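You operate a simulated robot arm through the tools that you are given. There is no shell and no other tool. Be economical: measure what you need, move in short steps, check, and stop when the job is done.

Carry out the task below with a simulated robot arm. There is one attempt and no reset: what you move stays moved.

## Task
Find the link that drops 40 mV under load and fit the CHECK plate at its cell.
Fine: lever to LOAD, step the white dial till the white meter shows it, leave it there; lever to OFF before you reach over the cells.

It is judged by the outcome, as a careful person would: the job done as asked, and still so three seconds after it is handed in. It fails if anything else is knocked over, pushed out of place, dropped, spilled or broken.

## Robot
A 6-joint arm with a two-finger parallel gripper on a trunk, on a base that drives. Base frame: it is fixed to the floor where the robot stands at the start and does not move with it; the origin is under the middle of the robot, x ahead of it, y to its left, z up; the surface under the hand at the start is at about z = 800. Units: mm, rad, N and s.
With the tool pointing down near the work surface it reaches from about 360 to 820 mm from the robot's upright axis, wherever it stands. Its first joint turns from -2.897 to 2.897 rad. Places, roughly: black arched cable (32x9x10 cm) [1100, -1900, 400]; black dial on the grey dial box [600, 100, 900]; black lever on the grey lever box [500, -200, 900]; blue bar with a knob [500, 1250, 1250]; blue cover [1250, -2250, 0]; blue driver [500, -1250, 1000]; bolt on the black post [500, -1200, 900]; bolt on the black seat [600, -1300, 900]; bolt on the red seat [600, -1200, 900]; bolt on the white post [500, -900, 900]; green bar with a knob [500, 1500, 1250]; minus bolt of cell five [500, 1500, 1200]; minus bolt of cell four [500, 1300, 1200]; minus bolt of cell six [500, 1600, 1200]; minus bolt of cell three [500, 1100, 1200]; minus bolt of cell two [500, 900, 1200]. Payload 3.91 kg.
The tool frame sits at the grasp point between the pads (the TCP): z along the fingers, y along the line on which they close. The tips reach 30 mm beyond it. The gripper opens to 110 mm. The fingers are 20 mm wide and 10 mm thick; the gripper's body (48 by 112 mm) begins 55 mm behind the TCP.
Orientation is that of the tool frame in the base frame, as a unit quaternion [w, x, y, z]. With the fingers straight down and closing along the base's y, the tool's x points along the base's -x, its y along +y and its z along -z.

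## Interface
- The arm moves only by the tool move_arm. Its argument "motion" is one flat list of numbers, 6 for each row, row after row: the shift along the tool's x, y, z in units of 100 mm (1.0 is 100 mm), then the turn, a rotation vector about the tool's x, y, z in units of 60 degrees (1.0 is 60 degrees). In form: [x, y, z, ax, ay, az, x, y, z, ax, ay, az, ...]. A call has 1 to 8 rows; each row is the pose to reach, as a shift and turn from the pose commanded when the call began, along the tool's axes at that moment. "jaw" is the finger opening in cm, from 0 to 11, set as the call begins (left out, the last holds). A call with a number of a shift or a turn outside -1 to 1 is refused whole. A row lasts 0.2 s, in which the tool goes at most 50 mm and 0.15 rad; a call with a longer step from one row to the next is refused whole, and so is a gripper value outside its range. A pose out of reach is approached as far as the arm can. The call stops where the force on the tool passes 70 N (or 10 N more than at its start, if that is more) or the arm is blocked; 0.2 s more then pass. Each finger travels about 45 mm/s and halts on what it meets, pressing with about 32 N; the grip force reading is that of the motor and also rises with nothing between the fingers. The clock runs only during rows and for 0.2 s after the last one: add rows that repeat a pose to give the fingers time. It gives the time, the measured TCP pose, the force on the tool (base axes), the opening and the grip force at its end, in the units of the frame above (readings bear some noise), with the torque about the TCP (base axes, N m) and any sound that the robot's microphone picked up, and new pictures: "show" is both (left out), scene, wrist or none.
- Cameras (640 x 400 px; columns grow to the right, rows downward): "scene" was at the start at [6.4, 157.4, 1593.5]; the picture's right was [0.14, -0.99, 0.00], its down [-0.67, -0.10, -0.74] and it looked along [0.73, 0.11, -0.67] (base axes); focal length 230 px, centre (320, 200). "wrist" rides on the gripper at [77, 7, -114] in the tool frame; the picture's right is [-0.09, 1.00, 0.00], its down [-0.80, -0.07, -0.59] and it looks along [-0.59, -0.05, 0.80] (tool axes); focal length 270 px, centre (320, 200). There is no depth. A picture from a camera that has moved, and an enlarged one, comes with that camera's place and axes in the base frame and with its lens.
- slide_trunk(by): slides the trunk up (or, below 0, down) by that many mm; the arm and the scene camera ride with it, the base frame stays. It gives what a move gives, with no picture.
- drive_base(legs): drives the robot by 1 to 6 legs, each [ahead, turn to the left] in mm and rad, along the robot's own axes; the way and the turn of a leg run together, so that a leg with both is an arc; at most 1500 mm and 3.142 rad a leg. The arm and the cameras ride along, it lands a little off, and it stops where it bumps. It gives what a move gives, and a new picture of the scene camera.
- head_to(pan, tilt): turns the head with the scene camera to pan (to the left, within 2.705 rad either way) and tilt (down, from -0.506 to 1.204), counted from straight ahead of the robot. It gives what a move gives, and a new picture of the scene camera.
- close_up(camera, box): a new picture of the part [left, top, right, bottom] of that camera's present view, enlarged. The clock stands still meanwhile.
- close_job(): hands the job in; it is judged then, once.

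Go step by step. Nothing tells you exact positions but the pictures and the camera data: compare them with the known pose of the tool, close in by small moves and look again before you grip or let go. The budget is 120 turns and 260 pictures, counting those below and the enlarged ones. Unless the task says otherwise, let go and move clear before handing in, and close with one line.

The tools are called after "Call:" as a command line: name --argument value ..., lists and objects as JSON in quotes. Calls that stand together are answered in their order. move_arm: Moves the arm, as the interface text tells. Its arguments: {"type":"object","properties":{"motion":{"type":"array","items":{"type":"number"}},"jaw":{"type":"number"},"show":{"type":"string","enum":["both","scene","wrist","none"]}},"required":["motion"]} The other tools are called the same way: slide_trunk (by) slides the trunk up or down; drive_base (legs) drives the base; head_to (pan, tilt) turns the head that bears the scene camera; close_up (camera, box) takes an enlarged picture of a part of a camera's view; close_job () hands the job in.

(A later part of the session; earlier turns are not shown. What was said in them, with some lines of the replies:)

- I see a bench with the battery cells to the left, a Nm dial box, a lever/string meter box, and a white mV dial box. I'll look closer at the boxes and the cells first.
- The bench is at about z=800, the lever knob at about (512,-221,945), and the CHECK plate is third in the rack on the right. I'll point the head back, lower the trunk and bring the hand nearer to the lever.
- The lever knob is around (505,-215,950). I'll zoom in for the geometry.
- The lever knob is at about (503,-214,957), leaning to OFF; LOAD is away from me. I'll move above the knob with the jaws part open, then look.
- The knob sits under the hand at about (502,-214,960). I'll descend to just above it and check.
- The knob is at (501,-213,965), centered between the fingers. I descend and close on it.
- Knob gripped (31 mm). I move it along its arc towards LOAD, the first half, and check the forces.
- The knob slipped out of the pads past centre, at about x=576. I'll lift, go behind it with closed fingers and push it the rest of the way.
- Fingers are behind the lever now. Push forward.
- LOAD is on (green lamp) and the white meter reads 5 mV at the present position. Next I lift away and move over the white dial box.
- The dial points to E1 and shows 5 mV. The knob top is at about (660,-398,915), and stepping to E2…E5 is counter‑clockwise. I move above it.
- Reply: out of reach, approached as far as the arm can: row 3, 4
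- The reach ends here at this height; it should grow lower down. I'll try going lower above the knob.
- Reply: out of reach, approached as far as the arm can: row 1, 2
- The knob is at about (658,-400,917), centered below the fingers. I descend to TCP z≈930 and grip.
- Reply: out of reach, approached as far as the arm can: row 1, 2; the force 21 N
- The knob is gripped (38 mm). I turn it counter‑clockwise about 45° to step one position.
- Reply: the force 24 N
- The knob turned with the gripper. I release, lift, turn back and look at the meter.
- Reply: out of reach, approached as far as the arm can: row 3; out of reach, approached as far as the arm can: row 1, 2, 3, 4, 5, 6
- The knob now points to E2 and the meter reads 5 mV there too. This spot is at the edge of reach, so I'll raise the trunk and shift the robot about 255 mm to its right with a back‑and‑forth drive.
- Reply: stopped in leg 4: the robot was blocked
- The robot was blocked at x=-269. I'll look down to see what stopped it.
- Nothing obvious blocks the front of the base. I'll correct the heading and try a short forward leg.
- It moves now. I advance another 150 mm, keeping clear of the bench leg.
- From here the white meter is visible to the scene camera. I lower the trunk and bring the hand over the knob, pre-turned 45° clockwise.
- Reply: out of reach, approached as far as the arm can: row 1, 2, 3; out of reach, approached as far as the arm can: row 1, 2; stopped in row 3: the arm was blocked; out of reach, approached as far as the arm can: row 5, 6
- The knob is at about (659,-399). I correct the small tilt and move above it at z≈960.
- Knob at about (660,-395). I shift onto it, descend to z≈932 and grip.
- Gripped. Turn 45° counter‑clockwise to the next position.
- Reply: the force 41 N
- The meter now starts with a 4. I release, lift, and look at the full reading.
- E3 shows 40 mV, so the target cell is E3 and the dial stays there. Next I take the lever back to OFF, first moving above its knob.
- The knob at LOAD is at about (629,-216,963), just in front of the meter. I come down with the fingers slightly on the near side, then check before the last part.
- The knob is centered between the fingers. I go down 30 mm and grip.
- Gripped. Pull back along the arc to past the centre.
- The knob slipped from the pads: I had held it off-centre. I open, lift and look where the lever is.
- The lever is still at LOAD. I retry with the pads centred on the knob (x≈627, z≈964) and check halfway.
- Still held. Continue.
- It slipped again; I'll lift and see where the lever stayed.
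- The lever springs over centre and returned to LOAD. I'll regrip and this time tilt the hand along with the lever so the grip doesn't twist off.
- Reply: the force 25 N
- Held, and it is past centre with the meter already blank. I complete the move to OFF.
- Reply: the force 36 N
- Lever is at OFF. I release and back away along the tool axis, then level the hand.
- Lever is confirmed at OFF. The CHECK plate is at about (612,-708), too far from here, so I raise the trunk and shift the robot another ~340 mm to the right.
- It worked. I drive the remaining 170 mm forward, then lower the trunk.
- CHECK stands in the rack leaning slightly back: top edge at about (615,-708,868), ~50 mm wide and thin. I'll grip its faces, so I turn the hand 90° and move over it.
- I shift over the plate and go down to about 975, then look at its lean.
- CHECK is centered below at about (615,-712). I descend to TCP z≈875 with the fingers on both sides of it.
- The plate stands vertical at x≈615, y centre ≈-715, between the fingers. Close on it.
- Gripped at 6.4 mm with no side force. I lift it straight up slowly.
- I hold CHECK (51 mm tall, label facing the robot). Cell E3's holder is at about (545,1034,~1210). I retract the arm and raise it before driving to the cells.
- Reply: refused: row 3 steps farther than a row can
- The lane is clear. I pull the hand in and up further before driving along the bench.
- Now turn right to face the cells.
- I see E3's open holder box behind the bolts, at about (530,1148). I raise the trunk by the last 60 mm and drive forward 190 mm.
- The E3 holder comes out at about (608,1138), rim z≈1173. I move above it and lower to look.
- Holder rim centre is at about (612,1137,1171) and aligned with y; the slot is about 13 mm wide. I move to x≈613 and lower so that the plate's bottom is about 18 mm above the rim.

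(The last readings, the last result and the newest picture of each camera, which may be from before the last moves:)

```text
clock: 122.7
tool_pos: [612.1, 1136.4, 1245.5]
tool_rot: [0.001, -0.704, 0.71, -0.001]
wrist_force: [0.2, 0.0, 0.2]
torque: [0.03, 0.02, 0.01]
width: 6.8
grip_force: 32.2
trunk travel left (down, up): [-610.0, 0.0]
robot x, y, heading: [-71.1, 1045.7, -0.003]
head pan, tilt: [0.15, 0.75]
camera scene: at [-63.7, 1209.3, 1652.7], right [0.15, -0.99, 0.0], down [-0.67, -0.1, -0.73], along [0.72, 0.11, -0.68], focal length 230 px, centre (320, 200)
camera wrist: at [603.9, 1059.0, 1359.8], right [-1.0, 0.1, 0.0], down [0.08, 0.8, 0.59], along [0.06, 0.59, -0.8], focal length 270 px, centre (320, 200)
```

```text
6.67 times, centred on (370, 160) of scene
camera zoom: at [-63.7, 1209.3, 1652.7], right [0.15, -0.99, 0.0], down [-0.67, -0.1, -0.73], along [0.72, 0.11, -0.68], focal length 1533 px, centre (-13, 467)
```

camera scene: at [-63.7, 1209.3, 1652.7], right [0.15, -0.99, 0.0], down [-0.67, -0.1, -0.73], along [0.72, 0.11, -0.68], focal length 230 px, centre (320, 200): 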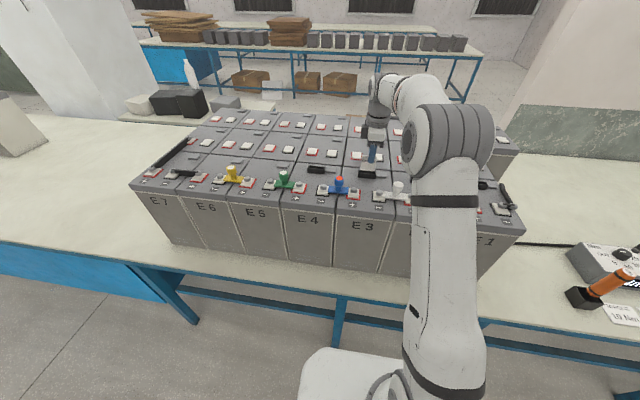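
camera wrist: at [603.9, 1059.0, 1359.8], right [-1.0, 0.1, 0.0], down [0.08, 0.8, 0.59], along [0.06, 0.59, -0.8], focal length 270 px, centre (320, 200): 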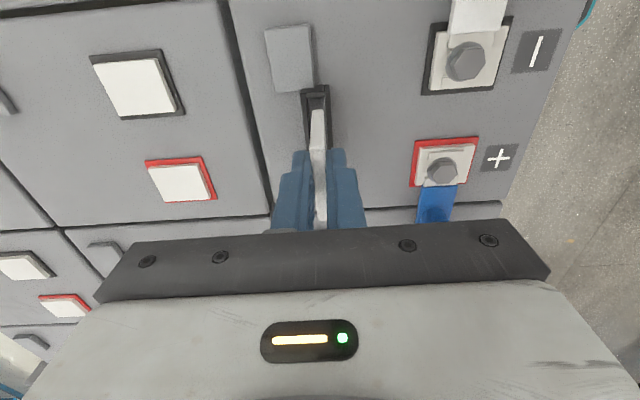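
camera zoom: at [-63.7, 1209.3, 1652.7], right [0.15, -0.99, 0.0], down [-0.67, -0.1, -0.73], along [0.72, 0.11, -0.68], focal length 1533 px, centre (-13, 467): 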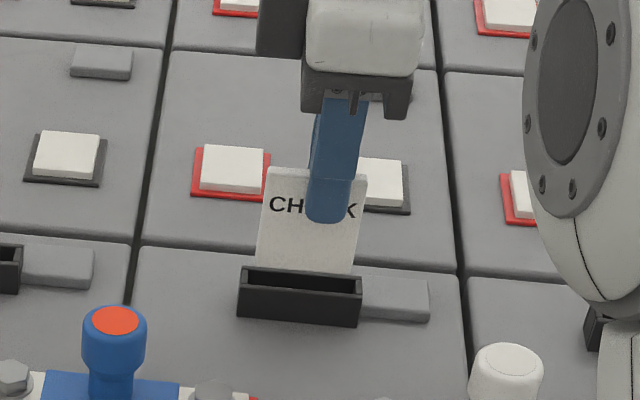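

The plate is within a few mm of the slot; I shift +2.3 mm in y and +1 mm in x, and lower in small steps.

Call:
move_arm --motion '[-0.023, -0.008, 0.05, 0, 0, 0, -0.023, -0.008, 0.12, 0, 0, 0, -0.023, -0.008, 0.16, 0, 0, 0, -0.023, -0.008, 0.16, 0, 0, 0]'

Call:
close_up --camera "wrist" --box '[260, 60, 380, 160]'

Call:
close_up --camera "scene" --box '[340, 150, 404, 190]'

```text
clock: 123.7
tool_pos: [613.0, 1137.5, 1229.7]
tool_rot: [0.001, -0.704, 0.71, -0.002]
wrist_force: [-0.8, -1.0, 0.2]
torque: [-0.07, 0.0, 0.0]
width: 6.5
grip_force: 31.4
trunk travel left (down, up): [-610.0, 0.0]
robot x, y, heading: [-67.8, 1047.4, -0.007]
head pan, tilt: [0.15, 0.75]
camera scene: at [-62.9, 1209.2, 1652.7], right [0.15, -0.99, 0.0], down [-0.67, -0.1, -0.73], along [0.72, 0.11, -0.68], focal length 230 px, centre (320, 200)
camera wrist: at [605.2, 1060.9, 1343.3], right [-1.0, 0.1, 0.0], down [0.08, 0.8, 0.59], along [0.06, 0.59, -0.8], focal length 270 px, centre (320, 200)
```

scene: 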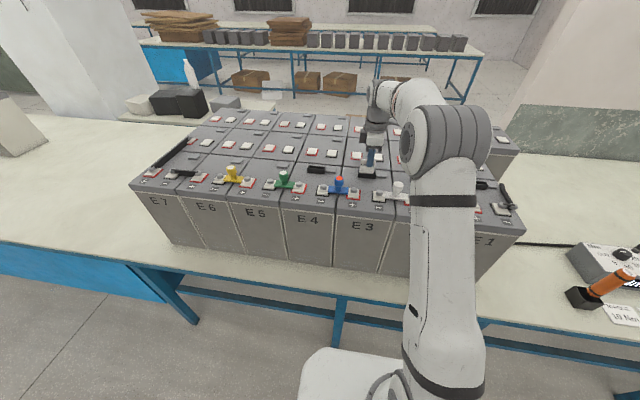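
wrist: 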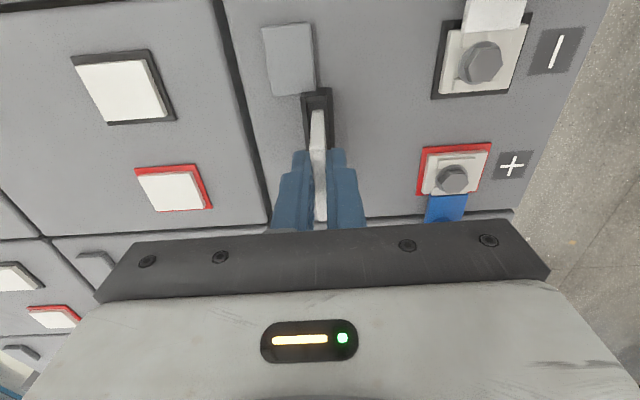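

```text
4.00 times, centred on (320, 110) of wrist
camera zoom: at [605.2, 1060.9, 1343.3], right [-1.0, 0.1, 0.0], down [0.08, 0.8, 0.59], along [0.06, 0.59, -0.8], focal length 1081 px, centre (320, 560)
```

zoom: 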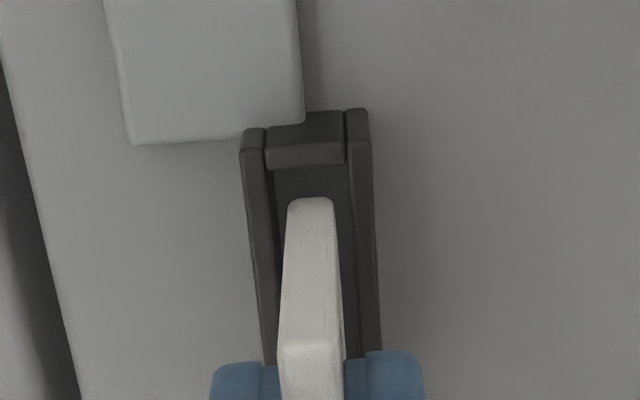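

```text
10.00 times, centred on (372, 170) of scene
camera zoom: at [-62.9, 1209.2, 1652.7], right [0.15, -0.99, 0.0], down [-0.67, -0.1, -0.73], along [0.72, 0.11, -0.68], focal length 2299 px, centre (-200, 500)
```

zoom: 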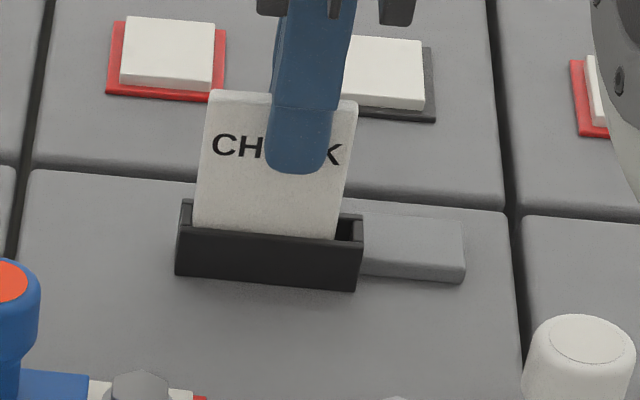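

It is well centred across the slot but slightly far to +y. I shift back 2.5 mm and lower further.

Call:
move_arm --motion '[0.025, 0, 0, 0, 0, 0, 0.025, 0, 0.06, 0, 0, 0, 0.025, 0, 0.12, 0, 0, 0, 0.025, 0, 0.12, 0, 0, 0]'

Call:
close_up --camera "scene" --box '[340, 150, 404, 190]'

Call:
close_up --camera "wrist" --box '[260, 60, 380, 160]'

```text
clock: 124.7
tool_pos: [615.2, 1135.1, 1217.3]
tool_rot: [0.002, -0.704, 0.71, 0.0]
wrist_force: [-0.3, 0.4, -0.9]
torque: [-0.04, 0.02, 0.0]
width: 6.8
grip_force: 31.9
trunk travel left (down, up): [-610.0, 0.0]
robot x, y, heading: [-72.4, 1046.6, -0.007]
head pan, tilt: [0.15, 0.75]
camera scene: at [-63.0, 1209.4, 1652.6], right [0.15, -0.99, 0.0], down [-0.67, -0.1, -0.73], along [0.72, 0.11, -0.68], focal length 230 px, centre (320, 200)
camera wrist: at [605.3, 1058.2, 1331.3], right [-1.0, 0.1, 0.0], down [0.08, 0.8, 0.59], along [0.06, 0.59, -0.8], focal length 270 px, centre (320, 200)
```

scene: 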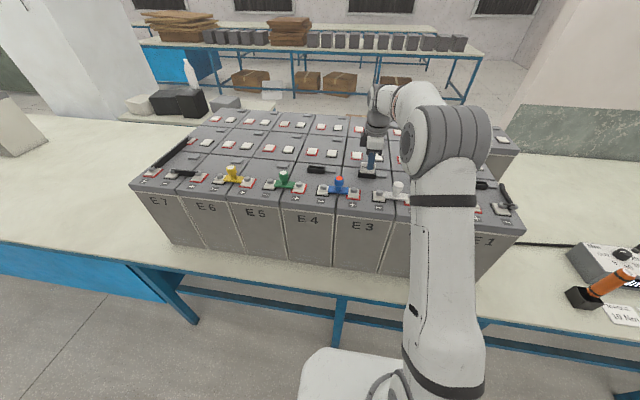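
wrist: 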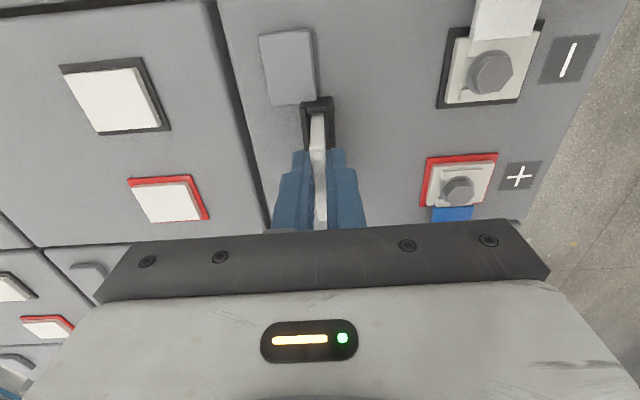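

```text
10.00 times, centred on (372, 170) of scene
camera zoom: at [-63.0, 1209.4, 1652.6], right [0.15, -0.99, 0.0], down [-0.67, -0.1, -0.73], along [0.72, 0.11, -0.68], focal length 2299 px, centre (-200, 500)
```

zoom: 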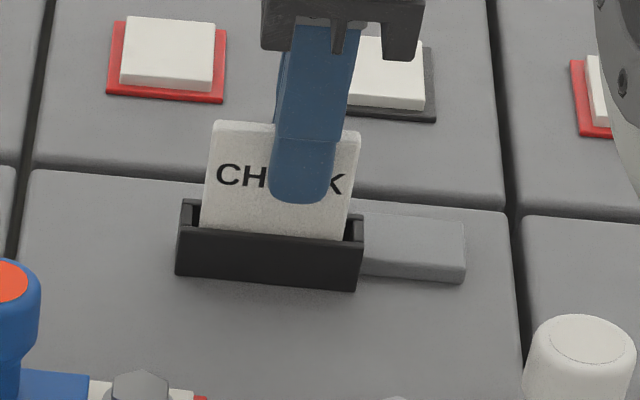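

```text
4.00 times, centred on (320, 110) of wrist
camera zoom: at [605.3, 1058.2, 1331.3], right [-1.0, 0.1, 0.0], down [0.08, 0.8, 0.59], along [0.06, 0.59, -0.8], focal length 1081 px, centre (320, 560)
```

zoom: 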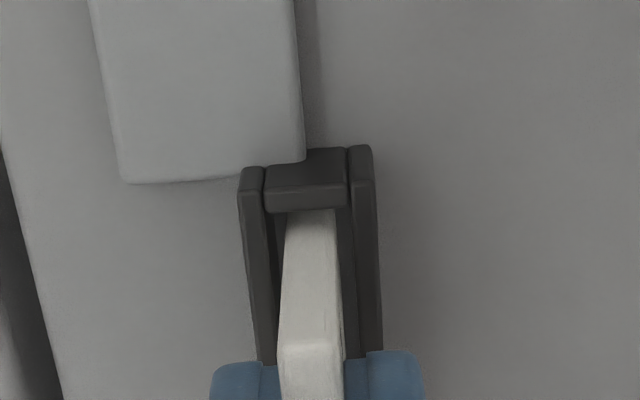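

The plate is inside the holder, centered. I lower another ~9 mm gently.

Call:
move_arm --motion '[0, 0, 0.03, 0, 0, 0, 0, 0, 0.06, 0, 0, 0, 0, 0, 0.09, 0, 0, 0]' --show "wrist"

Call:
close_up --camera "scene" --box '[340, 150, 404, 190]'

```text
clock: 125.5
tool_pos: [611.8, 1135.3, 1212.2]
tool_rot: [0.004, -0.704, 0.71, -0.004]
wrist_force: [4.7, 2.0, 28.6]
torque: [0.06, -0.32, -0.03]
width: 6.6
grip_force: 31.7
trunk travel left (down, up): [-610.0, 0.0]
robot x, y, heading: [-69.0, 1045.7, -0.004]
head pan, tilt: [0.15, 0.75]
camera wrist: at [603.6, 1057.6, 1326.2], right [-1.0, 0.1, -0.01], down [0.07, 0.8, 0.6], along [0.07, 0.59, -0.8], focal length 270 px, centre (320, 200)
```

wrist: 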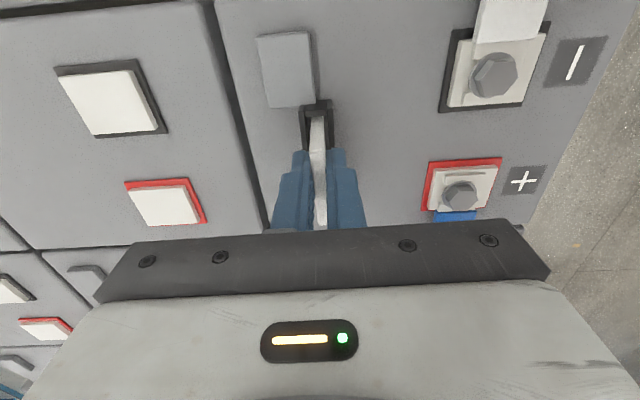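

```text
10.00 times, centred on (372, 170) of scene
camera zoom: at [-65.7, 1209.2, 1653.0], right [0.15, -0.99, 0.0], down [-0.67, -0.1, -0.73], along [0.72, 0.11, -0.68], focal length 2299 px, centre (-200, 500)
```

zoom: 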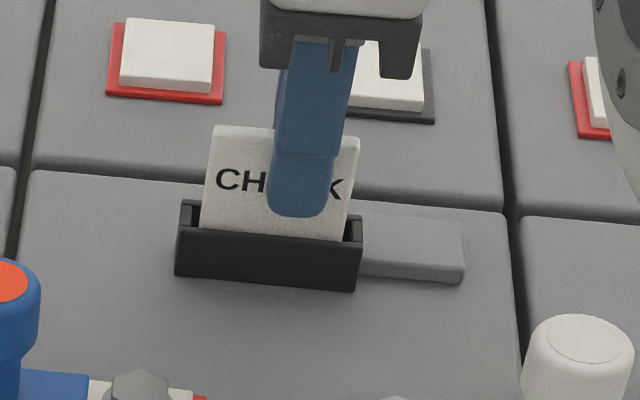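

The plate has bottomed in the holder (28 N up). I relieve the pressure a bit, then open.

Call:
move_arm --motion '[0, 0, -0.05, 0, 0, 0, 0, 0, -0.05, 0, 0, 0]' --show "none"

Call:
move_arm --motion '[0, 0, 0, 0, 0, 0, 0, 0, 0, 0, 0, 0, 0, 0, 0, 0, 0, 0]' --jaw 3 --show "wrist"

Call:
close_up --camera "scene" --box '[340, 150, 404, 190]'

```text
clock: 126.1
tool_pos: [613.1, 1134.3, 1212.1]
tool_rot: [0.0, -0.704, 0.711, -0.001]
wrist_force: [3.0, 1.4, 9.9]
torque: [0.02, -0.16, -0.02]
width: 6.9
grip_force: 31.9
trunk travel left (down, up): [-610.0, 0.0]
robot x, y, heading: [-69.1, 1044.3, -0.0]
head pan, tilt: [0.15, 0.75]
```

```text
clock: 126.9
tool_pos: [614.1, 1134.8, 1212.8]
tool_rot: [0.002, -0.704, 0.71, -0.002]
wrist_force: [-0.1, -0.2, -0.4]
torque: [-0.01, -0.02, 0.04]
width: 29.8
grip_force: 0.0
trunk travel left (down, up): [-610.0, 0.0]
robot x, y, heading: [-67.7, 1043.7, -0.003]
head pan, tilt: [0.15, 0.75]
camera wrist: at [605.4, 1057.9, 1327.1], right [-1.0, 0.1, 0.0], down [0.08, 0.8, 0.59], along [0.06, 0.59, -0.8], focal length 270 px, centre (320, 200)
```

wrist: 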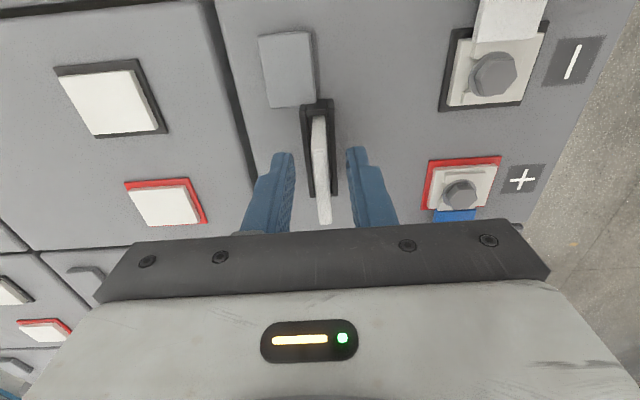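

```text
10.00 times, centred on (372, 170) of scene
camera zoom: at [-62.9, 1209.3, 1652.6], right [0.15, -0.99, 0.0], down [-0.67, -0.1, -0.73], along [0.72, 0.11, -0.68], focal length 2299 px, centre (-200, 500)
```

zoom: 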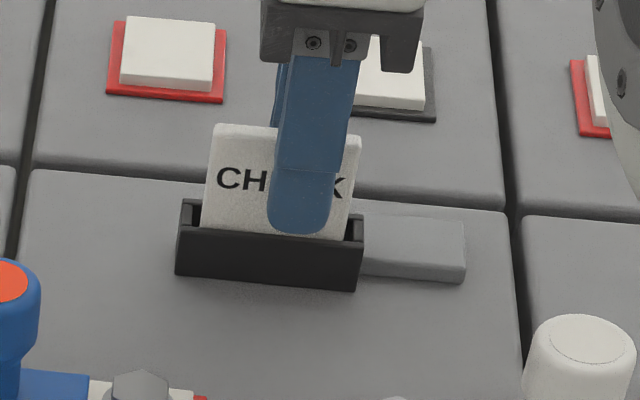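

The plate stands free in the holder. I lift straight up well clear and check.

Call:
move_arm --motion '[0, 0, -0.25, 0, 0, 0, 0, 0, -0.6, 0, 0, 0, 0, 0, -1.0, 0, 0, 0]' --show "wrist"

Call:
move_arm --motion '[0, 0.2, -0.3, 0, 0, 0, 0, 0.6, -0.3, 0, 0, 0, 0, 1.0, -0.3, 0, 0, 0]' --show "scene"

Call:
close_up --camera "scene" --box '[310, 140, 438, 220]'

Call:
head_to --pan -0.85 --tilt 0.55

```text
clock: 127.7
tool_pos: [613.2, 1136.3, 1313.9]
tool_rot: [0.001, -0.704, 0.71, -0.001]
wrist_force: [-0.4, 0.2, -0.5]
torque: [-0.02, -0.01, -0.03]
width: 29.8
grip_force: 0.1
trunk travel left (down, up): [-610.0, 0.0]
robot x, y, heading: [-73.5, 1045.5, -0.006]
head pan, tilt: [0.15, 0.75]
camera wrist: at [604.4, 1057.7, 1428.2], right [-1.0, 0.1, 0.0], down [0.08, 0.8, 0.59], along [0.06, 0.59, -0.8], focal length 270 px, centre (320, 200)
```

wrist: 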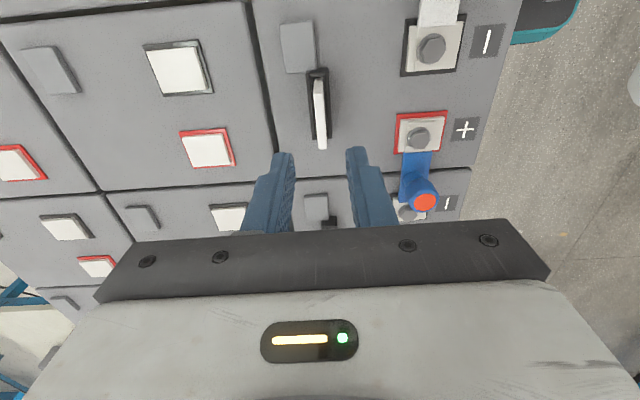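

```text
clock: 128.5
tool_pos: [511.4, 1135.4, 1344.1]
tool_rot: [0.002, -0.704, 0.71, -0.002]
wrist_force: [-0.8, 0.9, 0.4]
torque: [0.0, -0.04, 0.0]
width: 29.9
grip_force: 0.0
trunk travel left (down, up): [-610.0, 0.0]
robot x, y, heading: [-71.0, 1045.4, -0.006]
head pan, tilt: [0.15, 0.75]
camera scene: at [-65.1, 1209.2, 1652.7], right [0.15, -0.99, 0.0], down [-0.67, -0.1, -0.73], along [0.72, 0.11, -0.68], focal length 230 px, centre (320, 200)
```

scene: 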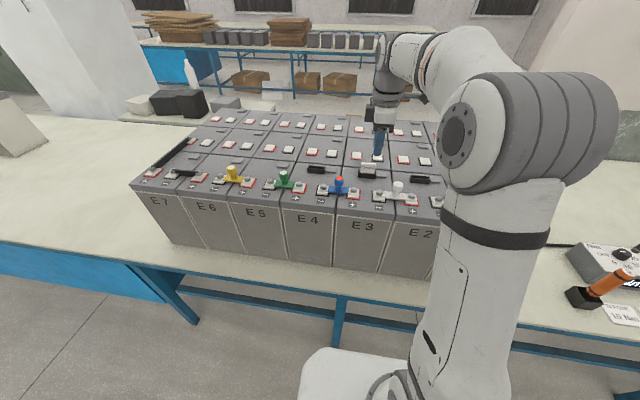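

```text
5.00 times, centred on (374, 180) of scene
camera zoom: at [-65.1, 1209.2, 1652.7], right [0.15, -0.99, 0.0], down [-0.67, -0.1, -0.73], along [0.72, 0.11, -0.68], focal length 1150 px, centre (50, 300)
```

zoom: 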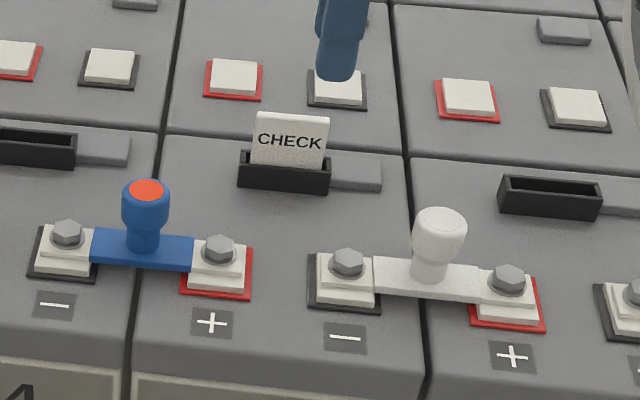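

```text
clock: 129.8
tool_pos: [514.1, 1136.3, 1343.2]
tool_rot: [0.001, -0.704, 0.71, -0.002]
wrist_force: [-0.1, -0.2, 0.1]
torque: [-0.02, 0.0, 0.01]
width: 29.9
grip_force: 0.1
trunk travel left (down, up): [-610.0, 0.0]
robot x, y, heading: [-68.8, 1044.4, 0.0]
head pan, tilt: [-0.85, 0.55]
camera scene: at [-85.8, 1129.6, 1670.0], right [-0.75, -0.66, 0.0], down [-0.34, 0.39, -0.85], along [0.56, -0.64, -0.52], focal length 230 px, centre (320, 200)
```

scene: 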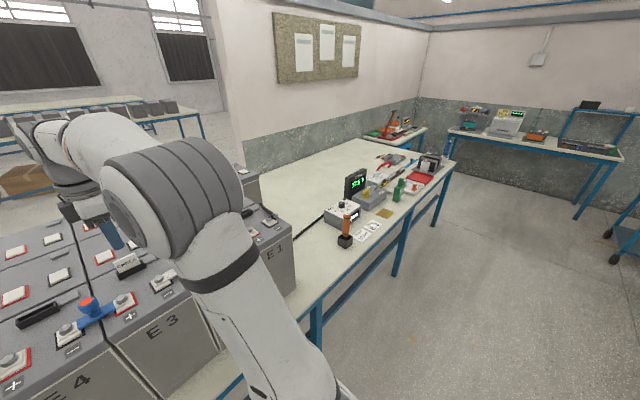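

CHECK stands upright in E3's holder, the lever is at OFF, the dial was left on E3 and the hand is clear. I hand the job in.

Call:
close_job

```text
The job is handed in.
```

The 40 mV link is E3 (E1 and E2 read 5 mV; I did not step on to E4 or E5). The CHECK plate is in cell E3's holder, the white dial is left on E3, and the lever went to OFF before I reached over the cells.
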